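You operate a simulated robot arm through the tools that you are given. There is no shell and no other tool. Be economical: measure what you need, move in short steps, check, and stop when the job is done.

The job below is to be done with a simulated robot arm. You get a single attempt, and the scene is never put back.

## Task
Share out the jars on the top of the wooden table. At the end: the green egg cup is on the brown carton; the jar labelled "coffee" from the top of the wooden table is in the yellow tray; the jar marked "cumin" from the top of the wooden table is on top of the red tea box (marked "FRUIT TEA"); the jar marked "paprika" from the top of the wooden table is on the top of the wooden turntable; whatever was shut is shut again. Leave all else as you found it, and nothing knocked over. Set down upright: jar.

The check looks at the end state, three seconds after you hand in, the way a careful person would. Anything else that was tipped, shoved, dropped, spilled or broken makes it a failure.

## Robot
A 7-joint arm with a two-finger parallel gripper, fixed in place. Base frame: the origin is at the foot of the arm, x ahead of it, y to its left, z up; the work surface is at about z = 0. Units: cm, rad, N and s.
With the tool pointing down near the work surface it reaches from about 24 to 62 cm from the base axis. Its first joint turns from -1.152 to 1.152 rad. Payload 2.6 kg.
The TCP is the grasp point between the finger pads, 3 cm short of the fingertips. In the tool frame z runs along the fingers and y along their closing line. The gripper opens to 9.4 cm. The fingers are 2.8 cm wide and 1 cm thick; the gripper's body (5 by 9.6 cm) begins 5.5 cm behind the TCP.
Orientation is told as [roll, pitch, yaw] about the base's x, y, z axes, in that order, counted from this pose: with the fingers straight down and closing along the base's y, the tool's x points along the base's -x, its y along +y and its z along -z.

## Interface
- The arm moves only by the tool arm_command. Its argument "rows" is a list of rows, each a list of 3 entries, a list of its own where there are three numbers: the gripper command, from -1 (shut) to 1 (fully open), values between in proportion, then the shift along the tool's x, y, z in cm, then the turn, a rotation vector about the tool's x, y, z in rad. In form: [[grip, [x, y, z], [wx, wy, wz]], ...]. A call has 1 to 10 rows; each row shifts and turns the commanded pose from where the row before left it, along the tool's axes as they then stand. A row lasts 0.2 s, in which the tool goes at most 5 cm and 0.15 rad; a call with a longer step from one row to the next is refused whole, and so is a gripper value outside its range. A pose out of reach is approached as far as the arm can. The call stops where the force on the tool passes 40 N (or 10 N more than at its start, if that is more) or the arm is blocked; 0.2 s more then pass. Each finger travels about 7.2 cm/s and halts on what it meets, pressing with about 25 N; the grip force reading is that of the motor and also rises with nothing between the fingers. The clock runs only during rows and for 0.2 s after the last one: add rows that do not move to give the fingers time. It gives the time, the measured TCP pose, the force on the tool (base axes), the opening and the grip force at its end, in the units of the frame above (readings bear some noise), with the torque about the TCP (base axes, N m) and any sound that the robot's microphone picked up.
- Cameras (640 x 400 px; columns grow to the right, rows downward): "scene" is fixed at [2.44, 41.93, 57.66]; the picture's right is [-0.83, -0.55, 0.00], its down [-0.32, 0.48, -0.81] and it looks along [0.45, -0.68, -0.58] (base axes); focal length 248 px, centre (320, 200). "wrist" rides on the gripper at [7.6, 1.4, -10.2] in the tool frame; the picture's right is [-0.18, 0.98, 0.00], its down [-0.75, -0.14, -0.64] and it looks along [-0.63, -0.12, 0.77] (tool axes); focal length 243 px, centre (320, 200). There is no depth. A picture from a camera that has moved, and an enlarged one, comes with that camera's place and axes in the base frame and with its lens. The place of the scene camera against the robot may be out by one fixed shift of up to 2.5 cm in any direction.
- grab_frame(camera): a new picture of that camera. No time passes.
- enlarge(camera, box): a new picture of the part [left, top, right, bottom] of that camera's present view, enlarged. No time passes.
- close_job(): hands the job in; it is judged then, once.

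Work in short steps. Places have to be worked out from the pictures, the camera data and where the tool is seen: move nearer, look again, correct. Check each grasp and each placing, and mend what went wrong. You have 120 turns and 84 pictures in all, those below and enlarged ones among them. Open the gripper and draw the arm clear of the work before you hand the job in, unless the task says otherwise; then end with one line.

The tools are called after "Call:" as name(argument=value, ...) on one line, values as JSON. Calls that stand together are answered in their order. arm_command: Moves the arm, as the interface text tells. Its arguments: {"type":"object","properties":{"rows":{"type":"array","items":{"type":"array"}}},"required":["rows"]} The other tools are called the same way: grab_frame (camera) takes a picture; enlarge (camera, box) takes an enlarged picture of a part of a camera's view; close_job () hands the job in.

At the start:

```text
t: 0.0
tcp_pos: [38.82, -4.73, 34.05]
tool_rot: [-0.001, -0.001, 0.0]
force: [0.0, 0.9, 0.4]
torque: [0.0, -0.01, 0.0]
grip_width: 9.43
grip_force: 0.1
```

scene: 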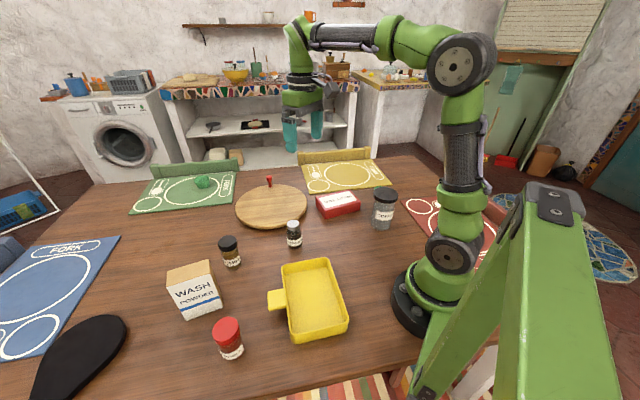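
wrist: 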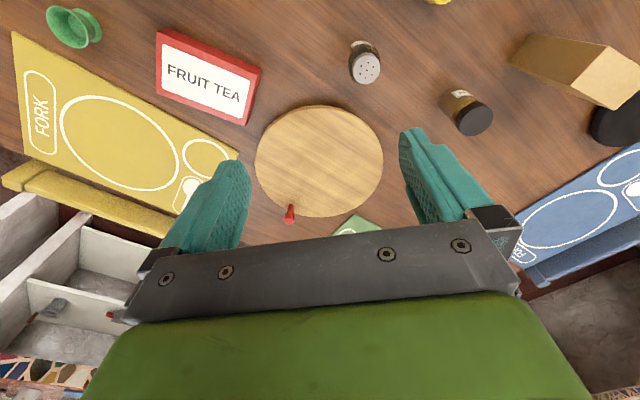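

The pictures show several jars, a turntable, a tea box, a tray and a carton. I'll enlarge parts of the scene view to read the labels.

Call:
enlarge(camera="scene", box=[220, 170, 420, 295])

Call:
enlarge(camera="scene", box=[150, 220, 350, 370])

Call:
enlarge(camera="scene", box=[120, 140, 320, 265])

```text
3.20 times, centred on (320, 232) of scene
camera zoom: at [2.44, 41.93, 57.66], right [-0.83, -0.55, 0.0], down [-0.32, 0.48, -0.81], along [0.45, -0.68, -0.58], focal length 792 px, centre (320, 96)
```

zoom: 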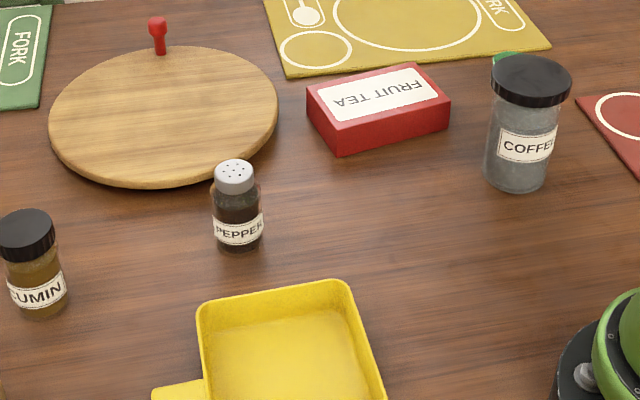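

```text
2.67 times, centred on (250, 295) of scene
camera zoom: at [2.44, 41.93, 57.66], right [-0.83, -0.55, 0.0], down [-0.32, 0.48, -0.81], along [0.45, -0.68, -0.58], focal length 660 px, centre (507, -53)
```

zoom: 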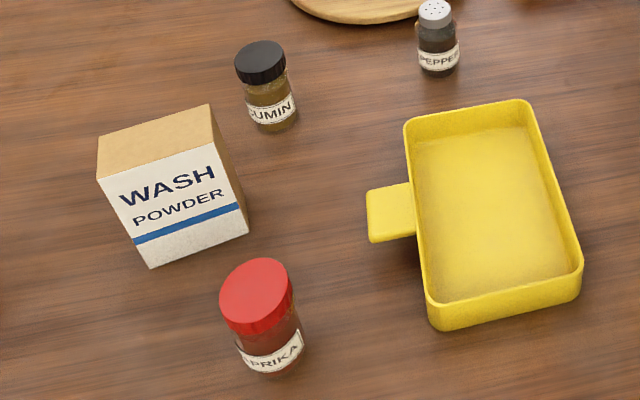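

```text
3.20 times, centred on (220, 202) of scene
camera zoom: at [2.44, 41.93, 57.66], right [-0.83, -0.55, 0.0], down [-0.32, 0.48, -0.81], along [0.45, -0.68, -0.58], focal length 792 px, centre (640, 192)
```

zoom: 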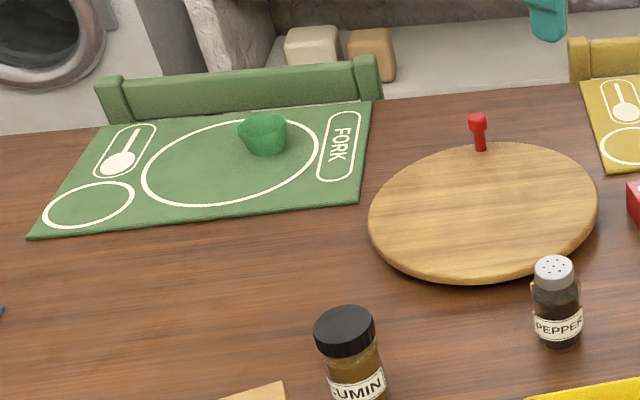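

I'll look closer at the two green things and the jars from the wrist.

Call:
enlarge(camera="wrist", box=[0, 0, 270, 170])

Call:
enlarge(camera="wrist", box=[330, 0, 640, 194])

Call:
enlarge(camera="scene", box=[360, 170, 440, 240])

```text
2.35 times, centred on (135, 85) of wrist
camera zoom: at [31.26, -3.26, 44.38], right [0.18, 0.98, 0.0], down [0.75, -0.14, 0.64], along [0.63, -0.12, -0.77], focal length 571 px, centre (755, 471)
```

zoom: 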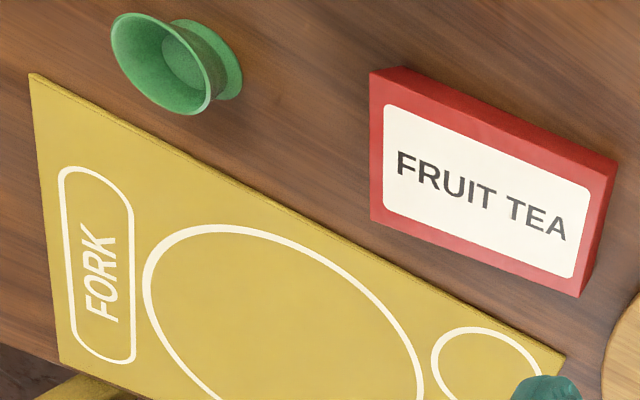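

```text
2.06 times, centred on (485, 97) of wrist
camera zoom: at [31.26, -3.26, 44.38], right [0.18, 0.98, 0.0], down [0.75, -0.14, 0.64], along [0.63, -0.12, -0.77], focal length 500 px, centre (-20, 412)
```

zoom: 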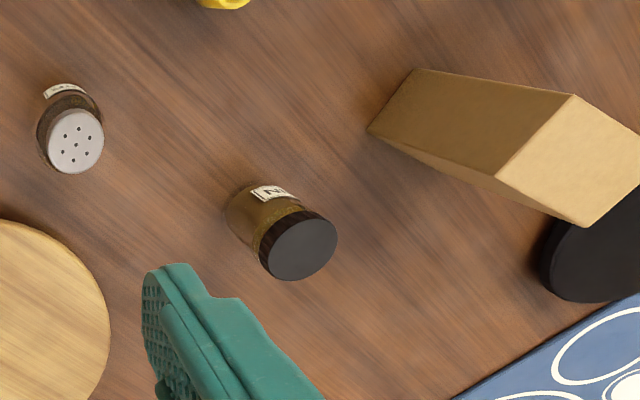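

```text
5.71 times, centred on (400, 205) of scene
camera zoom: at [2.44, 41.93, 57.66], right [-0.83, -0.55, 0.0], down [-0.32, 0.48, -0.81], along [0.45, -0.68, -0.58], focal length 1415 px, centre (-137, 171)
```

zoom: 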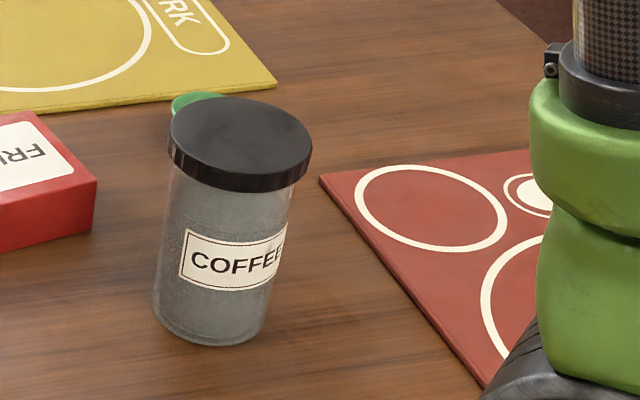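

I place cumin near (49.6, 17.2), with pepper at about (40, 1.5), the tea box at about (38, -23) and the turntable at about (55.6, -8). The egg cup is near (28, -37) and the carton, about 12 cm tall, near (45.4, 30). I'll move over cumin first and look.

Call:
arm_command(rows=[[1, [-1.8, 3.65, 2.3], [0, 0, 0]], [1, [-1.8, 3.65, 2.3], [0, 0, 0]], [1, [-1.8, 3.65, 2.3], [0, 0, 0]], [1, [-1.8, 3.65, 2.3], [0, 0, 0]], [1, [-1.8, 3.65, 2.3], [0, 0, 0]], [1, [-1.8, 3.65, 2.3], [0, 0, 0]], [1, [0, 0, 0], [0, 0, 0]], [1, [0, 0, 0], [0, 0, 0]]])

Call:
grab_frame(camera="wrist")

```text
t: 1.8
tcp_pos: [49.72, 17.29, 20.32]
tool_rot: [0.0, 0.001, 0.0]
force: [-0.7, 0.6, 0.0]
torque: [-0.01, -0.01, -0.03]
grip_width: 9.36
grip_force: 0.2
```

```text
75 pictures are left
camera wrist: at [42.11, 18.74, 30.58], right [0.18, 0.98, 0.0], down [0.75, -0.14, 0.64], along [0.63, -0.12, -0.77], focal length 243 px, centre (320, 200)
```

wrist: 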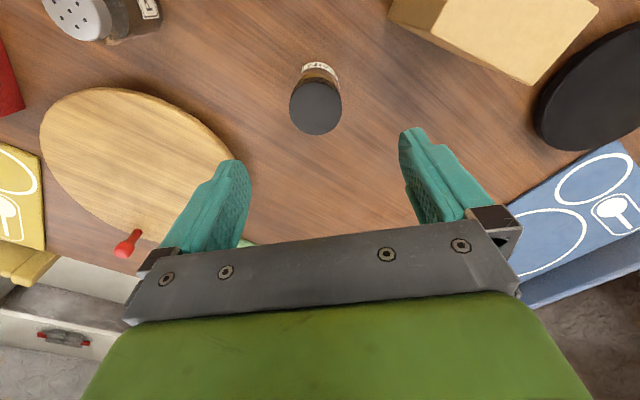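

The cumin lid resolves to about (49.45, 16.8), with its top at about 8.4. I descend to grasp at z≈5.

Call:
arm_command(rows=[[1, [0.27, -0.45, 3], [0, 0, 0]], [1, [0, 0, 4], [0, 0, 0]], [1, [0, 0, 4], [0, 0, 0]], [1, [0, 0, 3], [0, 0, 0]], [1, [0, 0, 1.3], [0, 0, 0]], [1, [0, 0, 0], [0, 0, 0]]])

Call:
grab_frame(camera="wrist")

```text
t: 3.2
tcp_pos: [49.28, 16.82, 5.04]
tool_rot: [0.0, 0.0, 0.0]
force: [0.9, 0.2, -0.5]
torque: [0.0, -0.02, -0.03]
grip_width: 9.42
grip_force: 0.1
```

```text
74 pictures are left
camera wrist: at [41.71, 18.16, 15.31], right [0.18, 0.98, 0.0], down [0.75, -0.14, 0.64], along [0.63, -0.12, -0.77], focal length 243 px, centre (320, 200)
```

wrist: 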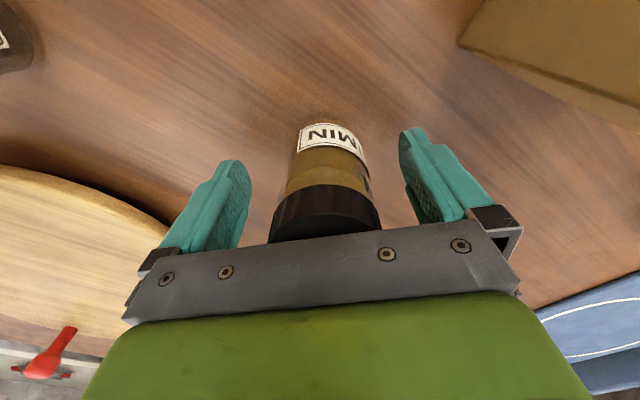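

The jar sits between the fingers, so I close.

Call:
arm_command(rows=[[0.3, [0, 0, 0], [0, 0, 0]], [-0.4, [0, 0, 0], [0, 0, 0]], [-1, [0, 0, 0], [0, 0, 0]], [-1, [0, 0, 0], [0, 0, 0]], [-1, [0, 0, 0], [0, 0, 0]]])

Call:
arm_command(rows=[[-1, [0, 0, -1], [0, 0, 0]], [-1, [0, 0, -3], [0, 0, 0]], [-1, [0, 0, -4], [0, 0, 0]], [-1, [0, 0, -4], [0, 0, 0]], [-1, [0, 0, 0], [0, 0, 0]]])

Call:
grab_frame(camera="wrist")

```text
t: 4.4
tcp_pos: [49.28, 16.76, 4.99]
tool_rot: [0.001, 0.0, 0.0]
force: [-0.1, 0.1, -0.6]
torque: [0.04, -0.05, -0.03]
grip_width: 4.78
grip_force: 25.1
```

```text
t: 5.6
tcp_pos: [49.59, 16.81, 17.25]
tool_rot: [0.001, 0.0, 0.0]
force: [0.9, 0.2, -1.9]
torque: [0.0, -0.01, -0.01]
grip_width: 4.74
grip_force: 24.6
```

```text
73 pictures are left
camera wrist: at [42.01, 18.32, 27.43], right [0.18, 0.98, 0.0], down [0.75, -0.14, 0.64], along [0.63, -0.12, -0.77], focal length 243 px, centre (320, 200)
```

wrist: 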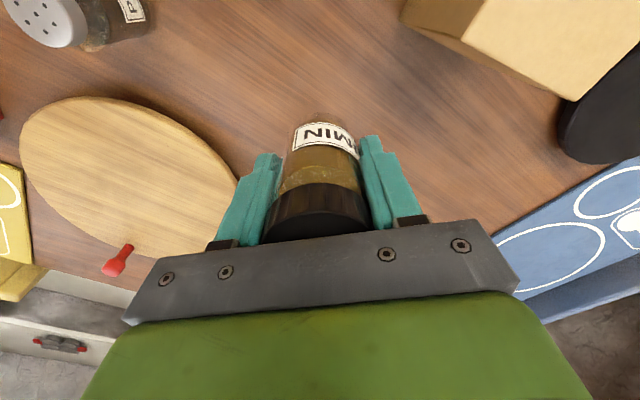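

Cumin is held. I carry it over the tea box.

Call:
arm_command(rows=[[-1, [1.28, -4.43, -0.33], [0, 0, 0]], [-1, [1.28, -4.43, -0.33], [0, 0, 0]], [-1, [1.28, -4.43, -0.33], [0, 0, 0]], [-1, [1.28, -4.43, -0.33], [0, 0, 0]], [-1, [1.28, -4.43, -0.33], [0, 0, 0]], [-1, [1.28, -4.43, -0.33], [0, 0, 0]], [-1, [1.28, -4.43, -0.33], [0, 0, 0]], [-1, [1.28, -4.43, -0.33], [0, 0, 0]], [-1, [1.28, -4.43, -0.33], [0, 0, 0]], [-1, [0, 0, 0], [0, 0, 0]]])

Call:
grab_frame(camera="wrist")

Call:
grab_frame(camera="scene")

```text
t: 7.8
tcp_pos: [37.97, -23.06, 20.07]
tool_rot: [0.0, 0.0, 0.0]
force: [-0.2, -0.5, -1.0]
torque: [0.01, 0.0, -0.04]
grip_width: 4.78
grip_force: 24.7
```

```text
72 pictures are left
camera wrist: at [30.4, -21.67, 30.3], right [0.18, 0.98, 0.0], down [0.75, -0.14, 0.64], along [0.63, -0.12, -0.77], focal length 243 px, centre (320, 200)
```

wrist: 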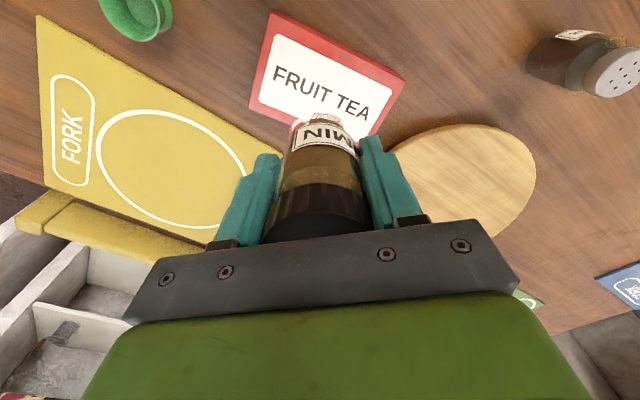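

```text
71 pictures are left
```

scene: 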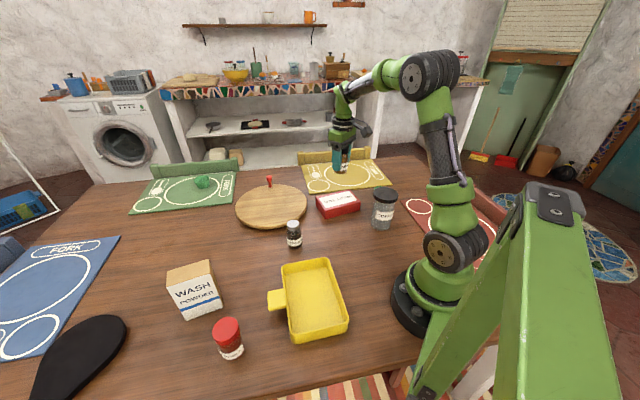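

The tea box top is centred near (38.1, -23.1) at z≈3, right below the jar. I lower gently until the force rises.

Call:
arm_command(rows=[[-1, [0, 0, 4], [0, 0, 0]], [-1, [0, 0, 4], [0, 0, 0]], [-1, [0, 0, 2], [0, 0, 0]], [-1, [0, 0, 0.8], [0, 0, 0]], [-1, [0, 0, 0], [0, 0, 0]]])

Call:
enlarge(camera="scene", box=[290, 140, 410, 240])

Call:
grab_frame(camera="wrist")

```text
t: 9.0
tcp_pos: [37.89, -23.14, 9.14]
tool_rot: [0.0, 0.0, 0.0]
force: [0.6, 0.9, -1.7]
torque: [0.0, -0.04, 0.01]
grip_width: 4.74
grip_force: 25.0
```

```text
4.00 times, centred on (350, 190) of scene
camera zoom: at [2.44, 41.93, 57.66], right [-0.83, -0.55, 0.0], down [-0.32, 0.48, -0.81], along [0.45, -0.68, -0.58], focal length 991 px, centre (200, 240)
```

zoom: 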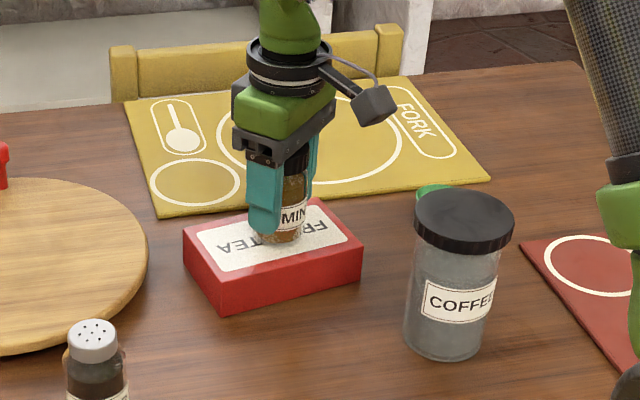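

```text
69 pictures are left
camera wrist: at [30.26, -21.81, 19.39], right [0.18, 0.98, 0.0], down [0.75, -0.14, 0.64], along [0.63, -0.12, -0.77], focal length 243 px, centre (320, 200)
```

wrist: 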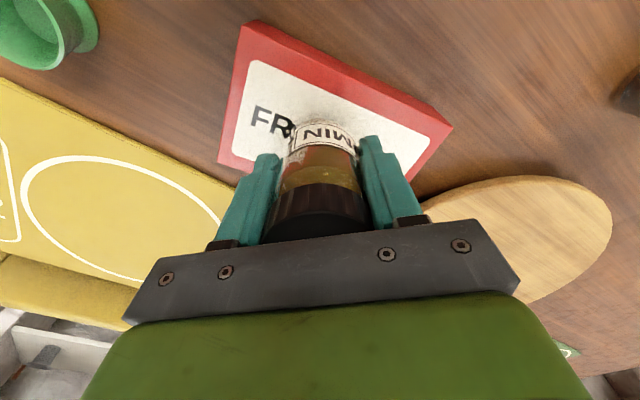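

I continue down in small steps.

Call:
arm_command(rows=[[-1, [0, 0, 0.3], [0, 0, 0]], [-1, [0, 0, 0.3], [0, 0, 0]], [-1, [0, 0, 0.2], [0, 0, 0]], [-1, [0, 0, 0], [0, 0, 0]]])

Call:
enlarge(camera="scene", box=[310, 150, 390, 220])

```text
t: 10.0
tcp_pos: [37.99, -23.25, 8.47]
tool_rot: [-0.004, -0.004, -0.001]
force: [4.6, -3.5, 22.6]
torque: [-0.01, -0.07, -0.04]
grip_width: 4.73
grip_force: 24.7
```

```text
5.71 times, centred on (350, 185) of scene
camera zoom: at [2.43, 41.94, 57.66], right [-0.83, -0.55, 0.0], down [-0.32, 0.48, -0.81], along [0.45, -0.68, -0.58], focal length 1415 px, centre (149, 286)
```

zoom: 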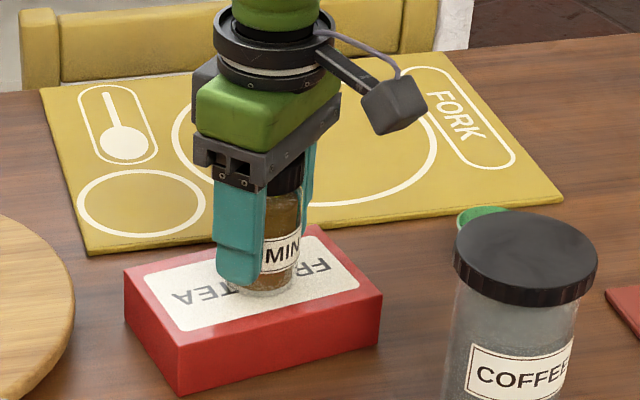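

Contact shows at 22 N, so I ease up slightly, open and retreat.

Call:
arm_command(rows=[[-1, [0, 0, -0.15], [0, 0, 0]], [-0.2, [0, 0, 0], [0, 0, 0]], [0.3, [0, 0, 0], [0, 0, 0]], [0.8, [0, 0, 0], [0, 0, 0]], [0.8, [0, 0, 0], [0, 0, 0]], [0.8, [0, 0, -2], [0, 0, 0]], [0.8, [0, 0, -4], [0, 0, 0]], [0.8, [0, 0, -4], [0, 0, 0]], [1, [0, 0, -4], [0, 0, 0]]])

Call:
grab_frame(camera="wrist")

```text
t: 12.0
tcp_pos: [37.86, -23.22, 22.54]
tool_rot: [0.0, 0.0, 0.001]
force: [0.4, -0.3, 0.7]
torque: [-0.03, 0.01, 0.02]
grip_width: 9.42
grip_force: 0.1
```

```text
67 pictures are left
camera wrist: at [30.33, -21.74, 32.81], right [0.18, 0.98, 0.0], down [0.75, -0.14, 0.64], along [0.63, -0.12, -0.77], focal length 243 px, centre (320, 200)
```

wrist: 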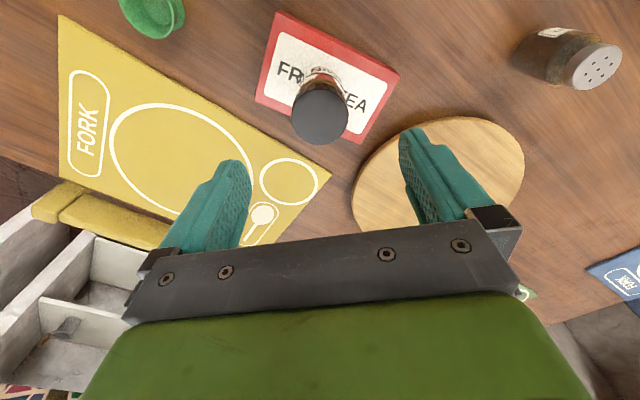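

Cumin stands centred on the tea box. Next is coffee, so I move above its estimated place (20, -22).

Call:
arm_command(rows=[[1, [4.4, 0.3, -1.2], [0, 0, 0]], [1, [4.4, 0.3, -1.2], [0, 0, 0]], [1, [4.4, 0.3, -1.2], [0, 0, 0]], [1, [4.4, 0.3, -1.2], [0, 0, 0]], [1, [0, 0, 0], [0, 0, 0]], [1, [0, 0, 0], [0, 0, 0]]])

Call:
grab_frame(camera="wrist")

```text
t: 13.4
tcp_pos: [20.07, -21.7, 27.35]
tool_rot: [0.001, -0.001, 0.001]
force: [-0.2, 0.5, -0.4]
torque: [-0.01, -0.01, -0.01]
grip_width: 9.41
grip_force: 0.0
```

```text
66 pictures are left
camera wrist: at [12.53, -20.37, 37.57], right [0.18, 0.98, 0.0], down [0.75, -0.14, 0.64], along [0.63, -0.12, -0.77], focal length 243 px, centre (320, 200)
```

wrist: 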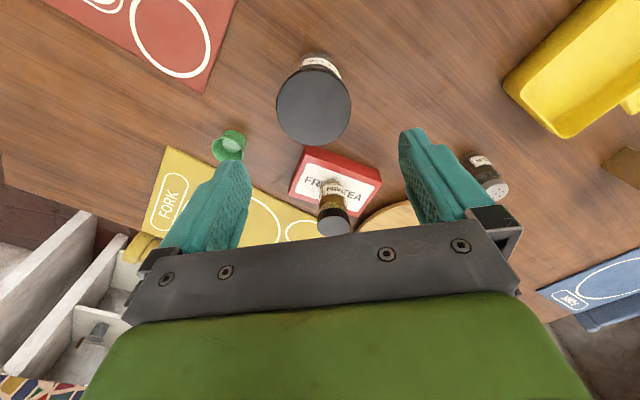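

Coffee's lid is about (20.4, -22.4). I come down a little and look again to settle its height.

Call:
arm_command(rows=[[1, [-0.4, -0.7, 3.3], [0, 0, 0]], [1, [0, 0, 4], [0, 0, 0]], [1, [0, 0, 0], [0, 0, 0]], [1, [0, 0, 0], [0, 0, 0]]])

Call:
grab_frame(camera="wrist")

Call:
enlarge(camera="scene", box=[340, 120, 460, 240])

```text
t: 14.4
tcp_pos: [20.51, -22.47, 19.94]
tool_rot: [0.0, 0.001, 0.001]
force: [-0.3, 0.1, 0.5]
torque: [0.03, -0.03, -0.01]
grip_width: 9.39
grip_force: 0.0
```

```text
65 pictures are left
camera wrist: at [13.01, -21.16, 30.33], right [0.18, 0.98, 0.0], down [0.75, -0.14, 0.64], along [0.63, -0.12, -0.77], focal length 243 px, centre (320, 200)
```

wrist: 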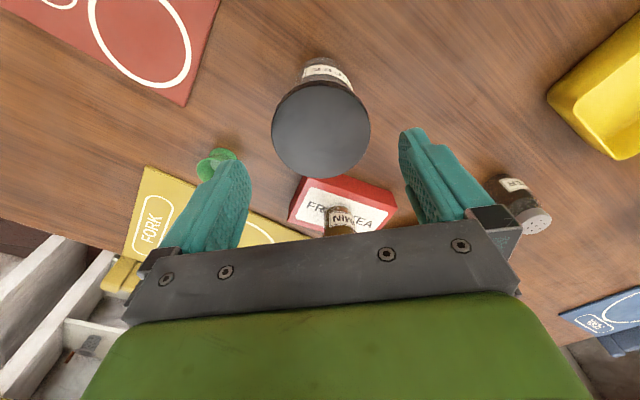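

```text
3.33 times, centred on (400, 180) of scene
camera zoom: at [2.44, 41.93, 57.66], right [-0.83, -0.55, 0.0], down [-0.32, 0.48, -0.81], along [0.45, -0.68, -0.58], focal length 826 px, centre (53, 267)
```

zoom: 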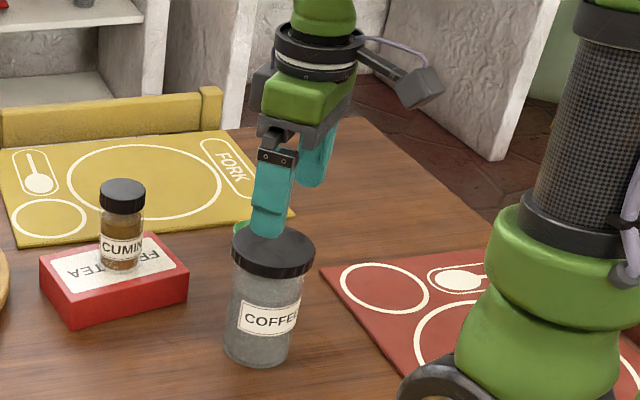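

The lid top is at about 13 cm and centred at (20.53, -22.53), 7.3 cm wide. I'm well aligned and descend to z≈8.8.

Call:
arm_command(rows=[[1, [0, -0.06, 3], [0, 0, 0]], [1, [0, 0, 2], [0, 0, 0]], [1, [0, 0, 3], [0, 0, 0]], [1, [0, 0, 3.1], [0, 0, 0]], [1, [0, 0, 0], [0, 0, 0]], [1, [0, 0, 0], [0, 0, 0]]])

Call:
grab_frame(camera="wrist")

```text
t: 15.8
tcp_pos: [20.63, -22.57, 8.98]
tool_rot: [0.0, 0.0, 0.0]
force: [1.0, -0.6, 0.9]
torque: [0.0, -0.03, -0.01]
grip_width: 9.4
grip_force: 0.1
```

```text
63 pictures are left
camera wrist: at [13.09, -21.24, 19.17], right [0.18, 0.98, 0.0], down [0.75, -0.14, 0.64], along [0.63, -0.12, -0.77], focal length 243 px, centre (320, 200)
```

wrist: 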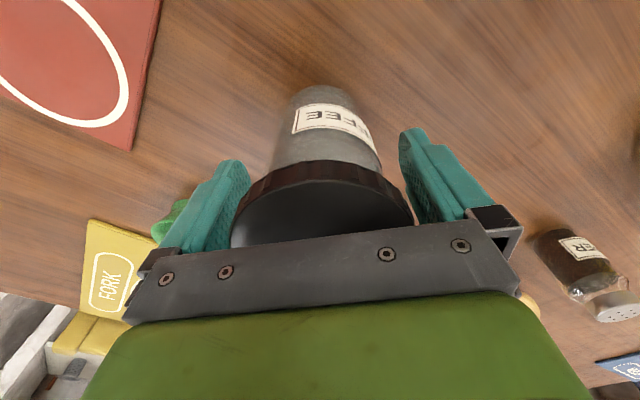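

Well placed, so I close and lift slightly.

Call:
arm_command(rows=[[0.5, [0, 0, 0], [0, 0, 0]], [0, [0, 0, 0], [0, 0, 0]], [-1, [0, 0, 0], [0, 0, 0]], [-1, [0, 0, 0], [0, 0, 0]], [-1, [0, 0, 0], [0, 0, 0]]])

Call:
arm_command(rows=[[-1, [0, 0, -0.5], [0, 0, 0]], [-1, [0, 0, -1], [0, 0, 0]], [-1, [0, 0, -1.5], [0, 0, 0]], [-1, [0, 0, 0], [0, 0, 0]]])

Call:
enlarge(camera="scene", box=[340, 120, 460, 240])

```text
t: 17.0
tcp_pos: [20.55, -22.63, 8.95]
tool_rot: [0.0, 0.0, 0.001]
force: [-0.9, -0.4, -1.0]
torque: [-0.01, -0.01, -0.01]
grip_width: 8.02
grip_force: 24.9
```

```text
t: 18.0
tcp_pos: [20.7, -22.7, 11.86]
tool_rot: [0.001, 0.0, 0.001]
force: [-0.5, -0.1, -2.8]
torque: [-0.03, 0.0, 0.01]
grip_width: 7.98
grip_force: 25.6
```

```text
3.33 times, centred on (400, 180) of scene
camera zoom: at [2.44, 41.93, 57.67], right [-0.83, -0.55, 0.0], down [-0.32, 0.48, -0.81], along [0.45, -0.68, -0.58], focal length 826 px, centre (53, 267)
```

zoom: 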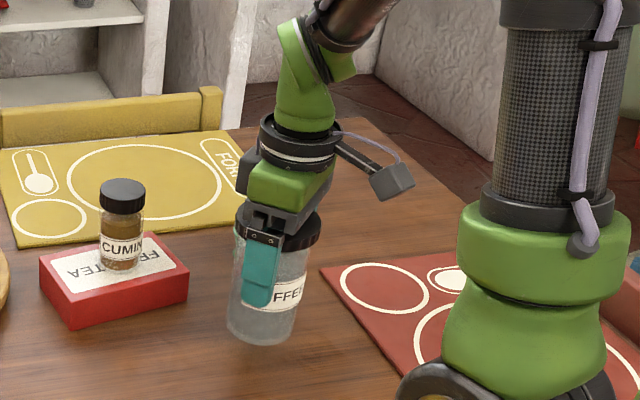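

The coffee is lifted. I raise it further and travel around in front of the base towards the tray, then look.

Call:
arm_command(rows=[[-1, [0, 0, -4.5], [0, 0, 0]], [-1, [0, 0, -4.5], [0, 0, 0]], [-1, [-1.86, 3.54, -0.3], [0, 0, 0]], [-1, [-1.86, 3.54, -0.3], [0, 0, 0]], [-1, [-1.86, 3.54, -0.3], [0, 0, 0]], [-1, [-1.86, 3.54, -0.3], [0, 0, 0]], [-1, [-1.86, 3.54, -0.3], [0, 0, 0]], [-1, [0.2, 4, -0.3], [0, 0, 0]], [-1, [0, 0, 0], [0, 0, 0]], [-1, [0, 0, 0], [0, 0, 0]]])

Call:
grab_frame(camera="wrist")

Call:
grab_frame(camera="scene")

```text
t: 20.2
tcp_pos: [29.64, -1.05, 22.89]
tool_rot: [0.0, -0.002, 0.0]
force: [0.1, 0.4, -3.3]
torque: [0.0, 0.01, 0.01]
grip_width: 7.97
grip_force: 25.3
```

```text
61 pictures are left
camera wrist: at [22.02, 0.34, 33.16], right [0.18, 0.98, 0.0], down [0.75, -0.14, 0.64], along [0.63, -0.12, -0.77], focal length 243 px, centre (320, 200)
```

wrist: 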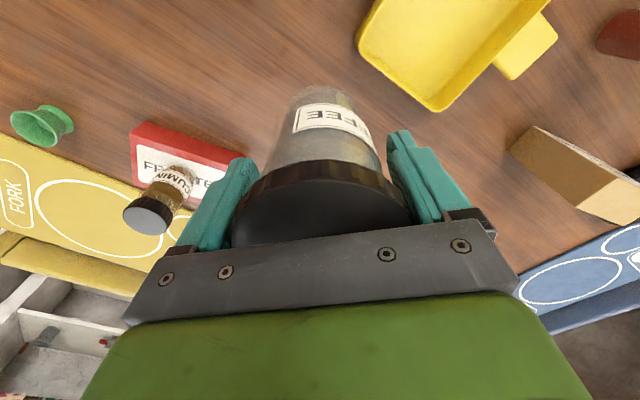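

```text
60 pictures are left
```

scene: 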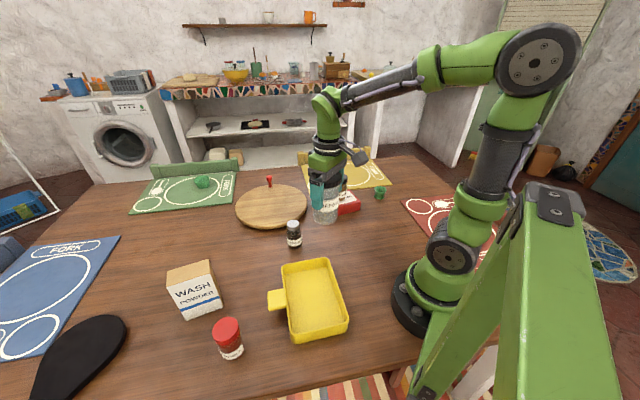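

The tray's inside appears to run from the short edge near (31, 8) towards (-0.7, +0.7). I move to about (25.7, 13.6) above it and check.

Call:
arm_command(rows=[[-1, [0.98, 3.66, 0], [0, 0, 0]], [-1, [0.98, 3.66, 0], [0, 0, 0]], [-1, [0.98, 3.66, 0], [0, 0, 0]], [-1, [0.98, 3.66, 0], [0, 0, 0]], [-1, [0, 0, 0], [0, 0, 0]], [-1, [0, 0, 0], [0, 0, 0]]])

Call:
grab_frame(camera="wrist")

Call:
enlarge(camera="scene", box=[230, 190, 400, 350])

```text
t: 21.6
tcp_pos: [25.9, 13.6, 22.9]
tool_rot: [-0.001, 0.001, -0.001]
force: [0.7, -0.7, -3.0]
torque: [0.01, 0.01, 0.0]
grip_width: 7.94
grip_force: 24.8
```

```text
59 pictures are left
camera wrist: at [18.25, 14.99, 33.12], right [0.18, 0.98, 0.0], down [0.75, -0.14, 0.64], along [0.63, -0.12, -0.77], focal length 243 px, centre (320, 200)
```

wrist: 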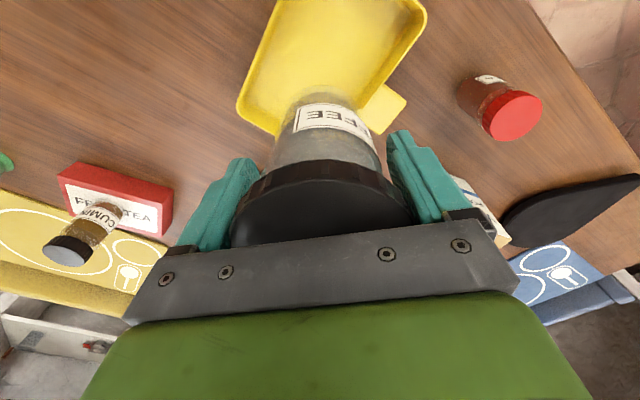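

```text
2.50 times, centred on (315, 270) of scene
camera zoom: at [2.44, 41.93, 57.66], right [-0.83, -0.55, 0.0], down [-0.32, 0.48, -0.81], along [0.45, -0.68, -0.58], focal length 619 px, centre (332, 25)
```

zoom: 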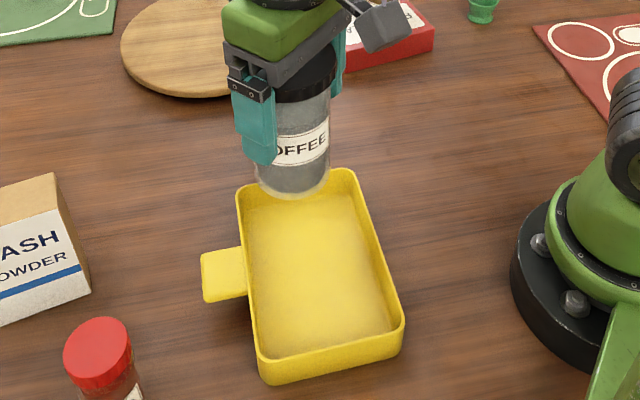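

Projection into both cameras puts the jar base inside the tray floor, slightly toward one wall. I shift 0.7 cm in -x and lower to just above the floor.

Call:
arm_command(rows=[[-1, [0.7, 0, 3], [0, 0, 0]], [-1, [0, 0, 4], [0, 0, 0]], [-1, [0, 0, 3], [0, 0, 0]], [-1, [0, 0, 1.5], [0, 0, 0]], [-1, [0, 0, 0.8], [0, 0, 0]], [-1, [0, 0, 0], [0, 0, 0]]])

Call:
enlarge(camera="scene", box=[230, 220, 400, 350])

```text
t: 23.0
tcp_pos: [25.03, 13.66, 10.44]
tool_rot: [0.001, 0.0, -0.001]
force: [0.7, 0.2, -3.7]
torque: [0.0, 0.04, -0.03]
grip_width: 7.99
grip_force: 25.3
```

```text
3.08 times, centred on (315, 285) of scene
camera zoom: at [2.44, 41.93, 57.66], right [-0.83, -0.55, 0.0], down [-0.32, 0.48, -0.81], along [0.45, -0.68, -0.58], focal length 762 px, centre (335, -62)
```

zoom: 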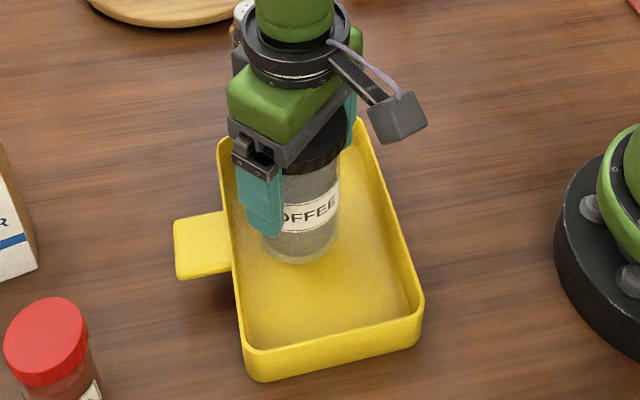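

The jar is inside the walls. I lower to contact.

Call:
arm_command(rows=[[-1, [0, 0, 0.4], [0, 0, 0]], [-1, [0, 0, 0.3], [0, 0, 0]], [-1, [0, 0, 0.2], [0, 0, 0]], [-1, [0, 0, 0], [0, 0, 0]]])

```text
t: 24.0
tcp_pos: [25.08, 13.74, 9.58]
tool_rot: [0.001, 0.002, 0.0]
force: [0.7, 0.4, -3.9]
torque: [-0.04, -0.01, -0.01]
grip_width: 7.96
grip_force: 25.1
```

Call:
arm_command(rows=[[-1, [0, 0, 0.15], [0, 0, 0]], [-1, [0, 0, 0.15], [0, 0, 0]], [-1, [0, 0, 0], [0, 0, 0]]])

```text
t: 24.8
tcp_pos: [25.24, 13.78, 9.21]
tool_rot: [0.002, -0.002, 0.001]
force: [-2.0, -1.0, 22.2]
torque: [0.14, -0.37, 0.0]
grip_width: 7.96
grip_force: 24.8
```

Contact at z≈9.3. I release the jar and retreat upward.

Call:
arm_command(rows=[[-1, [0, 0, -0.1], [0, 0, 0]], [0.8, [0, 0, 0], [0, 0, 0]], [1, [0, 0, 0], [0, 0, 0]], [1, [0, 0, 0], [0, 0, 0]], [1, [0, 0, -2], [0, 0, 0]], [1, [0, 0, -4], [0, 0, 0]], [1, [0, 0, -4], [0, 0, 0]], [1, [0, 0, -4], [0, 0, 0]], [1, [0, 0, 0], [0, 0, 0]]])

Call:
grab_frame(camera="wrist")

Call:
enlarge(camera="scene", box=[190, 220, 360, 370])

```text
t: 26.8
tcp_pos: [25.31, 13.52, 23.44]
tool_rot: [0.0, 0.0, 0.0]
force: [0.0, 0.9, 0.9]
torque: [-0.01, 0.02, 0.0]
grip_width: 9.4
grip_force: 0.0
```

```text
56 pictures are left
camera wrist: at [17.71, 15.06, 33.76], right [0.18, 0.98, 0.0], down [0.75, -0.14, 0.64], along [0.63, -0.12, -0.77], focal length 243 px, centre (320, 200)
```

wrist: 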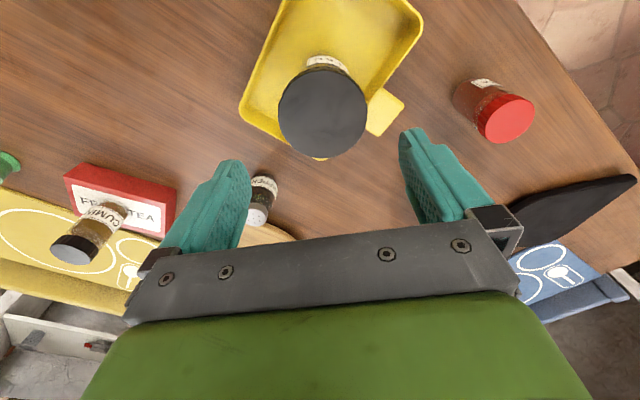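

```text
2.67 times, centred on (275, 295) of scene
camera zoom: at [2.44, 41.93, 57.66], right [-0.83, -0.55, 0.0], down [-0.32, 0.48, -0.81], along [0.45, -0.68, -0.58], focal length 660 px, centre (440, -53)
```

zoom: 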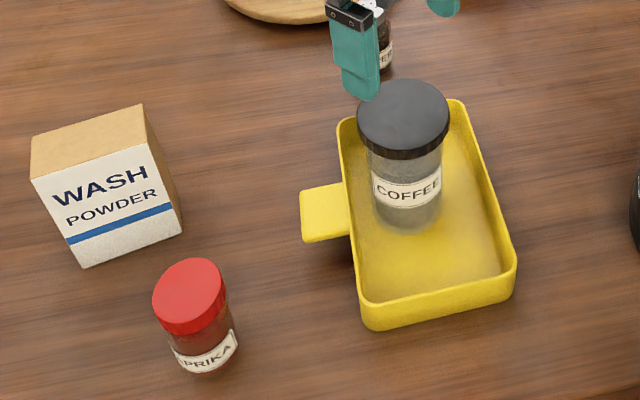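

Coffee stands in the tray. Paprika is near (30.8, 32.1), so I move above it.

Call:
arm_command(rows=[[1, [-1.37, 4.6, 0], [0, 0, 0]], [1, [-1.37, 4.6, 0], [0, 0, 0]], [1, [-1.37, 4.6, 0], [0, 0, 0]], [1, [-1.37, 4.6, 0.5], [0, 0, 0]], [1, [0, 0, 2], [0, 0, 0]], [1, [0, 0, 0], [0, 0, 0]]])

Call:
grab_frame(camera="wrist")

```text
t: 28.2
tcp_pos: [30.63, 32.07, 20.77]
tool_rot: [-0.002, -0.001, 0.002]
force: [0.2, -0.5, 0.1]
torque: [-0.02, 0.01, -0.01]
grip_width: 9.39
grip_force: 0.1
```

```text
54 pictures are left
camera wrist: at [23.18, 33.38, 31.06], right [0.18, 0.98, 0.0], down [0.75, -0.14, 0.64], along [0.63, -0.12, -0.77], focal length 243 px, centre (320, 200)
```

wrist: 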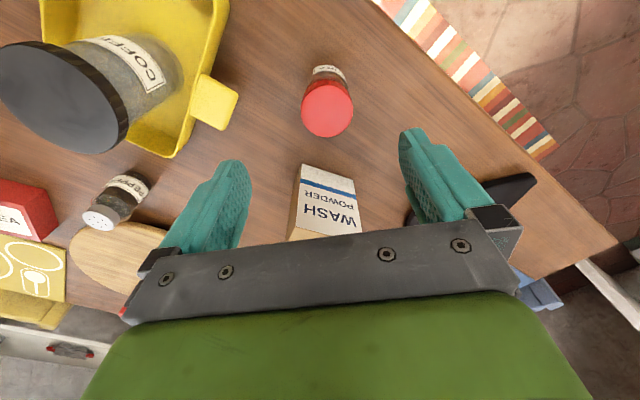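

Triangulating gives paprika at (31.0, 32.55) with its top at 8.5. I descend to z≈5.

Call:
arm_command(rows=[[1, [-0.35, 0.48, 3], [0, 0, 0]], [1, [0, 0, 4], [0, 0, 0]], [1, [0, 0, 4], [0, 0, 0]], [1, [0, 0, 3], [0, 0, 0]], [1, [0, 0, 1.8], [0, 0, 0]], [1, [0, 0, 0], [0, 0, 0]]])

Call:
grab_frame(camera="wrist")

```text
t: 29.6
tcp_pos: [30.99, 32.57, 4.94]
tool_rot: [-0.001, 0.0, 0.0]
force: [0.2, -0.2, -0.5]
torque: [-0.02, -0.05, -0.04]
grip_width: 9.42
grip_force: 0.1
```

```text
53 pictures are left
camera wrist: at [23.42, 33.93, 15.14], right [0.18, 0.98, 0.0], down [0.75, -0.14, 0.64], along [0.63, -0.12, -0.77], focal length 243 px, centre (320, 200)
```

wrist: 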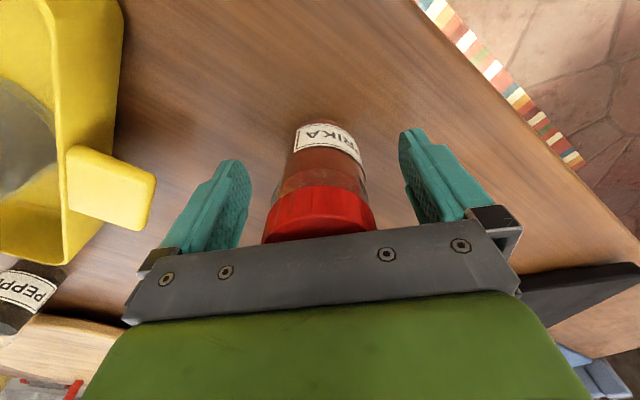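

Aligned, so I close and lift well clear of the carton.

Call:
arm_command(rows=[[0.3, [0, 0, 0], [0, 0, 0]], [-0.4, [0, 0, 0], [0, 0, 0]], [-1, [0, 0, 0], [0, 0, 0]], [-1, [0, 0, 0], [0, 0, 0]], [-1, [0, 0, 0], [0, 0, 0]]])

Call:
arm_command(rows=[[-1, [0, 0, -1], [0, 0, 0]], [-1, [0, 0, -3], [0, 0, 0]], [-1, [0, 0, -4.5], [0, 0, 0]], [-1, [0, 0, -4.5], [0, 0, 0]], [-1, [0, 0, -3], [0, 0, 0]], [-1, [0, 0, 0], [0, 0, 0]]])

Call:
grab_frame(camera="wrist")

```text
t: 30.8
tcp_pos: [31.0, 32.45, 4.78]
tool_rot: [0.0, -0.001, 0.0]
force: [0.5, -0.4, 0.6]
torque: [-0.01, 0.04, 0.02]
grip_width: 4.77
grip_force: 25.5
```

```text
t: 32.2
tcp_pos: [30.87, 32.72, 21.01]
tool_rot: [0.0, -0.001, 0.001]
force: [-0.5, -0.4, -2.1]
torque: [-0.01, 0.04, 0.02]
grip_width: 4.74
grip_force: 24.7
```

```text
52 pictures are left
camera wrist: at [23.33, 34.12, 31.35], right [0.18, 0.98, 0.0], down [0.75, -0.14, 0.64], along [0.63, -0.12, -0.77], focal length 243 px, centre (320, 200)
```

wrist: 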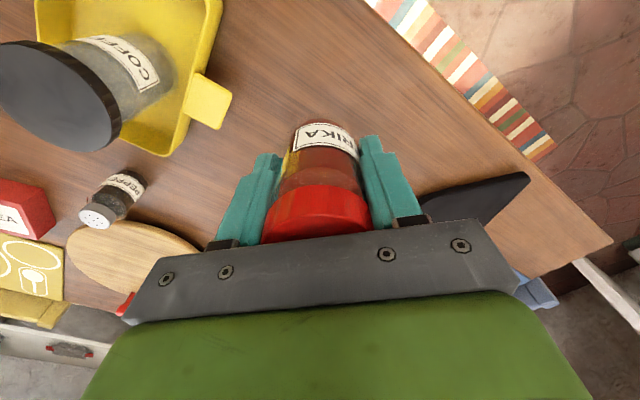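

Held. I carry it across to the near part of the turntable.

Call:
arm_command(rows=[[-1, [-2.2, -3.97, 0], [0, 0, 0]], [-1, [-2.2, -3.97, 0], [0, 0, 0]], [-1, [-2.2, -3.97, 0], [0, 0, 0]], [-1, [-2.2, -3.97, 0], [0, 0, 0]], [-1, [-2.2, -3.97, 0], [0, 0, 0]], [-1, [-2.2, -3.97, 0], [0, 0, 0]], [-1, [-2.2, -3.97, 0], [0, 0, 0]], [-1, [-2.2, -3.97, 0], [0, 0, 0]], [-1, [-2.2, -3.97, 0], [0, 0, 0]], [-1, [-2.2, -3.97, 0], [0, 0, 0]]])

Call:
grab_frame(camera="wrist")

Call:
enlarge(camera="scene", box=[210, 130, 350, 250])

```text
t: 34.4
tcp_pos: [52.97, -7.07, 20.9]
tool_rot: [0.0, 0.0, -0.001]
force: [-0.4, -0.7, -1.5]
torque: [0.0, -0.01, -0.01]
grip_width: 4.73
grip_force: 24.6
```

```text
51 pictures are left
camera wrist: at [45.46, -5.75, 31.11], right [0.18, 0.98, 0.0], down [0.75, -0.14, 0.64], along [0.63, -0.12, -0.77], focal length 243 px, centre (320, 200)
```

wrist: 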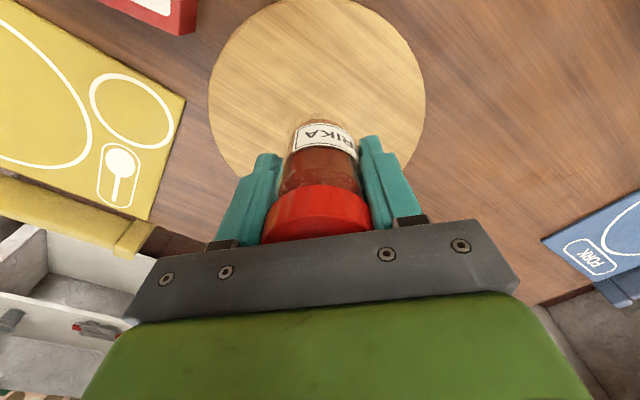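

```text
3.33 times, centred on (280, 190) of scene
camera zoom: at [2.44, 41.93, 57.66], right [-0.83, -0.55, 0.0], down [-0.32, 0.48, -0.81], along [0.45, -0.68, -0.58], focal length 826 px, centre (453, 233)
```

zoom: 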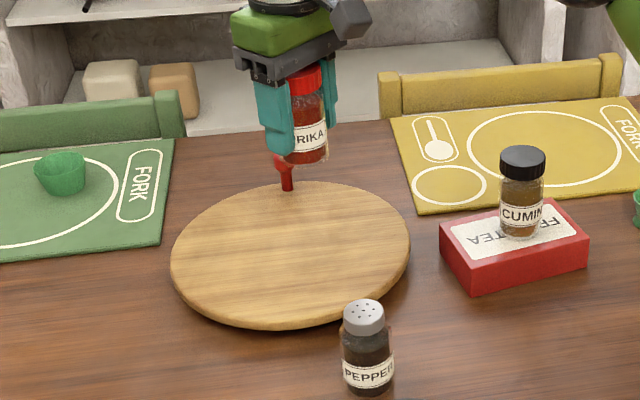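

The turntable centre is about (54.2, -7.8), so the jar is over it near the middle. I lower toward it.

Call:
arm_command(rows=[[-1, [0, 0, 4], [0, 0, 0]], [-1, [0, 0, 4], [0, 0, 0]], [-1, [0, 0, 3], [0, 0, 0]], [-1, [0, 0, 1], [0, 0, 0]], [-1, [0, 0, 0], [0, 0, 0]]])

Call:
enlarge(camera="scene", box=[210, 150, 330, 240])

```text
t: 35.6
tcp_pos: [52.96, -7.13, 8.91]
tool_rot: [-0.001, 0.001, -0.002]
force: [-0.1, 0.2, -1.4]
torque: [0.0, 0.0, 0.01]
grip_width: 4.74
grip_force: 25.1
```

```text
4.44 times, centred on (270, 195) of scene
camera zoom: at [2.44, 41.93, 57.66], right [-0.83, -0.55, 0.0], down [-0.32, 0.48, -0.81], along [0.45, -0.68, -0.58], focal length 1101 px, centre (542, 222)
```

zoom: 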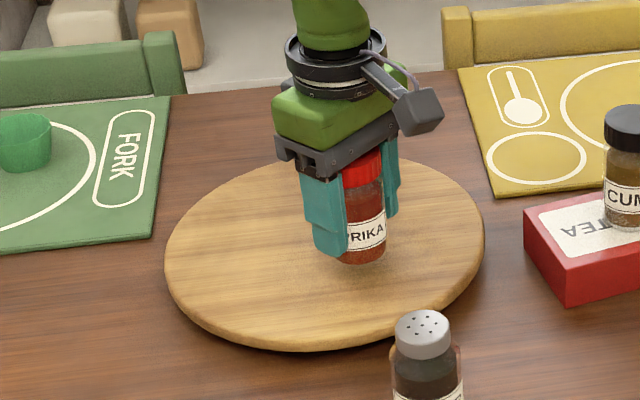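

Call:
arm_command(rows=[[-1, [0, 0, 0.5], [0, 0, 0]], [-1, [0, 0, 0.4], [0, 0, 0]], [-1, [0, 0, 0.3], [0, 0, 0]], [-1, [0, 0, 0.2], [0, 0, 0]], [-1, [0, 0, 0], [0, 0, 0]]])

```text
t: 36.8
tcp_pos: [52.93, -7.24, 7.86]
tool_rot: [0.001, -0.006, -0.001]
force: [-0.1, 0.1, 16.3]
torque: [0.11, -0.12, -0.01]
grip_width: 4.72
grip_force: 24.9
```

Contact at about z 7.9. I ease off, release and rise.

Call:
arm_command(rows=[[-1, [0, 0, -0.3], [0, 0, 0]], [-0.3, [0, 0, 0], [0, 0, 0]], [0.3, [0, 0, 0], [0, 0, 0]], [0.8, [0, 0, 0], [0, 0, 0]], [0.8, [0, 0, 0], [0, 0, 0]], [0.8, [0, 0, -2], [0, 0, 0]], [0.8, [0, 0, -4], [0, 0, 0]], [0.8, [0, 0, -4], [0, 0, 0]], [1, [0, 0, -4], [0, 0, 0]], [1, [0, 0, 0], [0, 0, 0]]])

Call:
grab_frame(camera="wrist")

Call:
enlarge(camera="scene", box=[210, 150, 330, 240])

```text
t: 39.0
tcp_pos: [53.06, -7.18, 21.94]
tool_rot: [0.0, 0.0, 0.001]
force: [-0.3, -0.3, -0.2]
torque: [0.02, 0.02, 0.0]
grip_width: 9.41
grip_force: 0.0
```

```text
48 pictures are left
camera wrist: at [45.41, -5.82, 32.36], right [0.18, 0.98, 0.0], down [0.75, -0.14, 0.64], along [0.63, -0.12, -0.77], focal length 243 px, centre (320, 200)
```

wrist: 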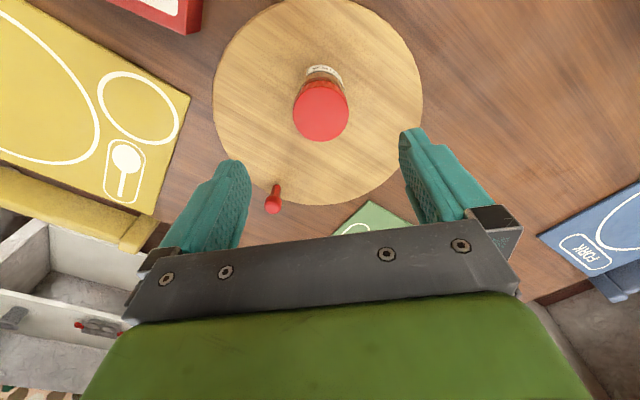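

```text
4.44 times, centred on (270, 195) of scene
camera zoom: at [2.44, 41.93, 57.66], right [-0.83, -0.55, 0.0], down [-0.32, 0.48, -0.81], along [0.45, -0.68, -0.58], focal length 1101 px, centre (542, 222)
```

zoom: 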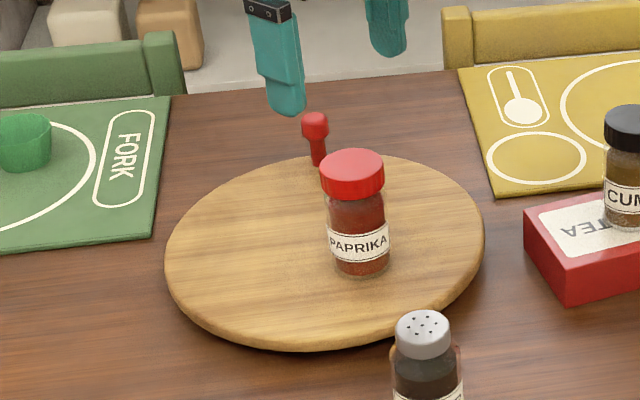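

Paprika stands on the turntable. Next I move above the green egg cup near (28.5, -36.5).

Call:
arm_command(rows=[[1, [2.72, -3.26, 0], [0, 0, 0]], [1, [2.72, -3.26, 0], [0, 0, 0]], [1, [2.72, -3.26, 0], [0, 0, 0]], [1, [2.72, -3.26, 0], [0, 0, 0]], [1, [2.72, -3.26, 0], [0, 0, 0]], [1, [2.72, -3.26, 0], [0, 0, 0]], [1, [2.72, -3.26, 0], [0, 0, 0]], [1, [2.72, -3.26, 0], [0, 0, 0]], [1, [2.72, -3.26, 0], [0, 0, 0]], [1, [0, 0, 2], [0, 0, 0]]])

Call:
grab_frame(camera="wrist")

Call:
enlarge(camera="scene", box=[350, 170, 410, 220])

```text
t: 41.2
tcp_pos: [28.39, -36.59, 19.97]
tool_rot: [0.0, -0.001, -0.001]
force: [-0.6, 1.1, 0.1]
torque: [-0.01, 0.02, 0.0]
grip_width: 9.41
grip_force: 0.1
```

```text
46 pictures are left
camera wrist: at [20.79, -35.23, 30.18], right [0.18, 0.98, 0.0], down [0.75, -0.14, 0.64], along [0.63, -0.12, -0.77], focal length 243 px, centre (320, 200)
```

wrist: 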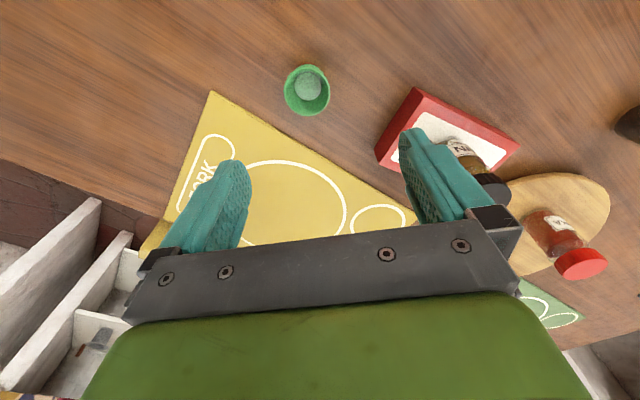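

```text
8.00 times, centred on (380, 195) of scene
camera zoom: at [2.44, 41.93, 57.66], right [-0.83, -0.55, 0.0], down [-0.32, 0.48, -0.81], along [0.45, -0.68, -0.58], focal length 1981 px, centre (-160, 240)
```

zoom: 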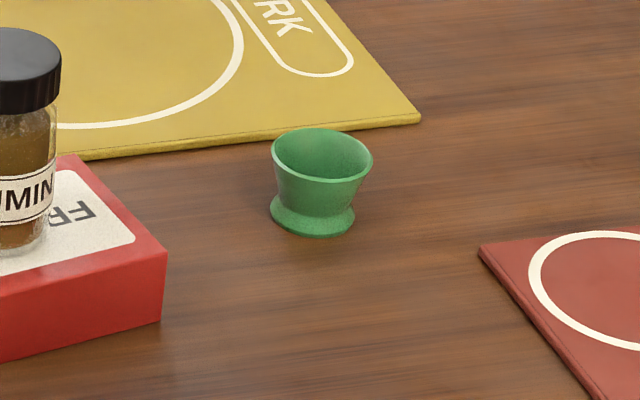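

The egg cup's rim is centred near (28.0, -37.95), about 3.5 cm high and 4.9 cm wide. I descend partway and look again.

Call:
arm_command(rows=[[1, [0.4, -1.35, 3], [0, 0, 0]], [1, [0, 0, 4], [0, 0, 0]], [1, [0, 0, 3], [0, 0, 0]], [1, [0, 0, 0], [0, 0, 0]]])

Call:
grab_frame(camera="wrist")

```text
t: 42.2
tcp_pos: [28.03, -37.93, 9.87]
tool_rot: [0.0, 0.001, -0.001]
force: [-0.2, 0.2, -0.2]
torque: [-0.01, 0.01, 0.0]
grip_width: 9.41
grip_force: 0.0
```

```text
44 pictures are left
camera wrist: at [20.4, -36.55, 20.13], right [0.18, 0.98, 0.0], down [0.75, -0.14, 0.64], along [0.63, -0.12, -0.77], focal length 243 px, centre (320, 200)
```

wrist: 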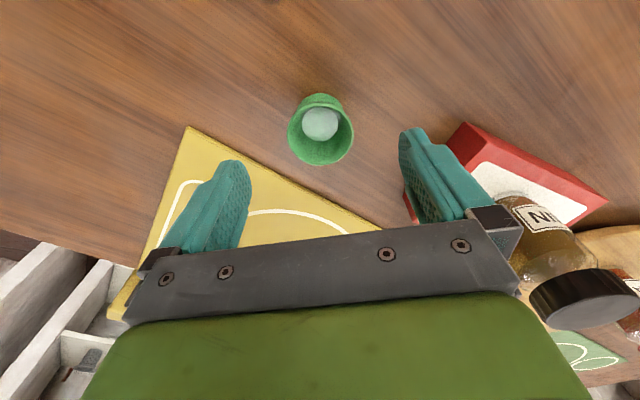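

Refined to x≈27.7. I descend to z≈4 and close on the rim.

Call:
arm_command(rows=[[1, [0.3, 0.05, 2.5], [0, 0, 0]], [1, [0, 0, 2.2], [0, 0, 0]], [1, [0, 0, 1.2], [0, 0, 0]], [1, [0, 0, 0], [0, 0, 0]]])

Call:
grab_frame(camera="wrist")

```text
t: 43.2
tcp_pos: [27.92, -37.79, 3.94]
tool_rot: [0.0, 0.0, 0.0]
force: [-0.9, 0.4, 0.8]
torque: [0.03, 0.02, -0.06]
grip_width: 9.39
grip_force: 0.2
```

```text
43 pictures are left
camera wrist: at [20.21, -36.39, 14.2], right [0.18, 0.98, 0.0], down [0.75, -0.14, 0.64], along [0.63, -0.12, -0.77], focal length 243 px, centre (320, 200)
```

wrist: 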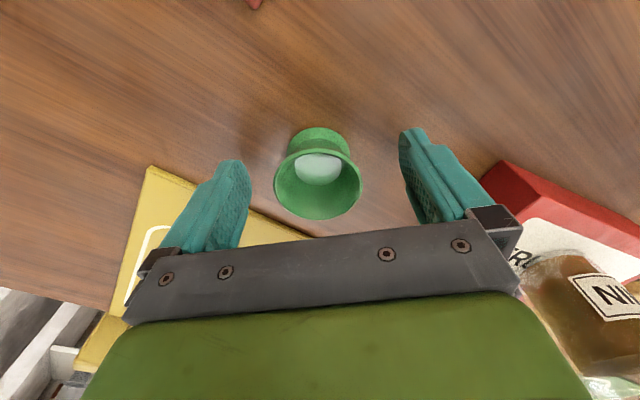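

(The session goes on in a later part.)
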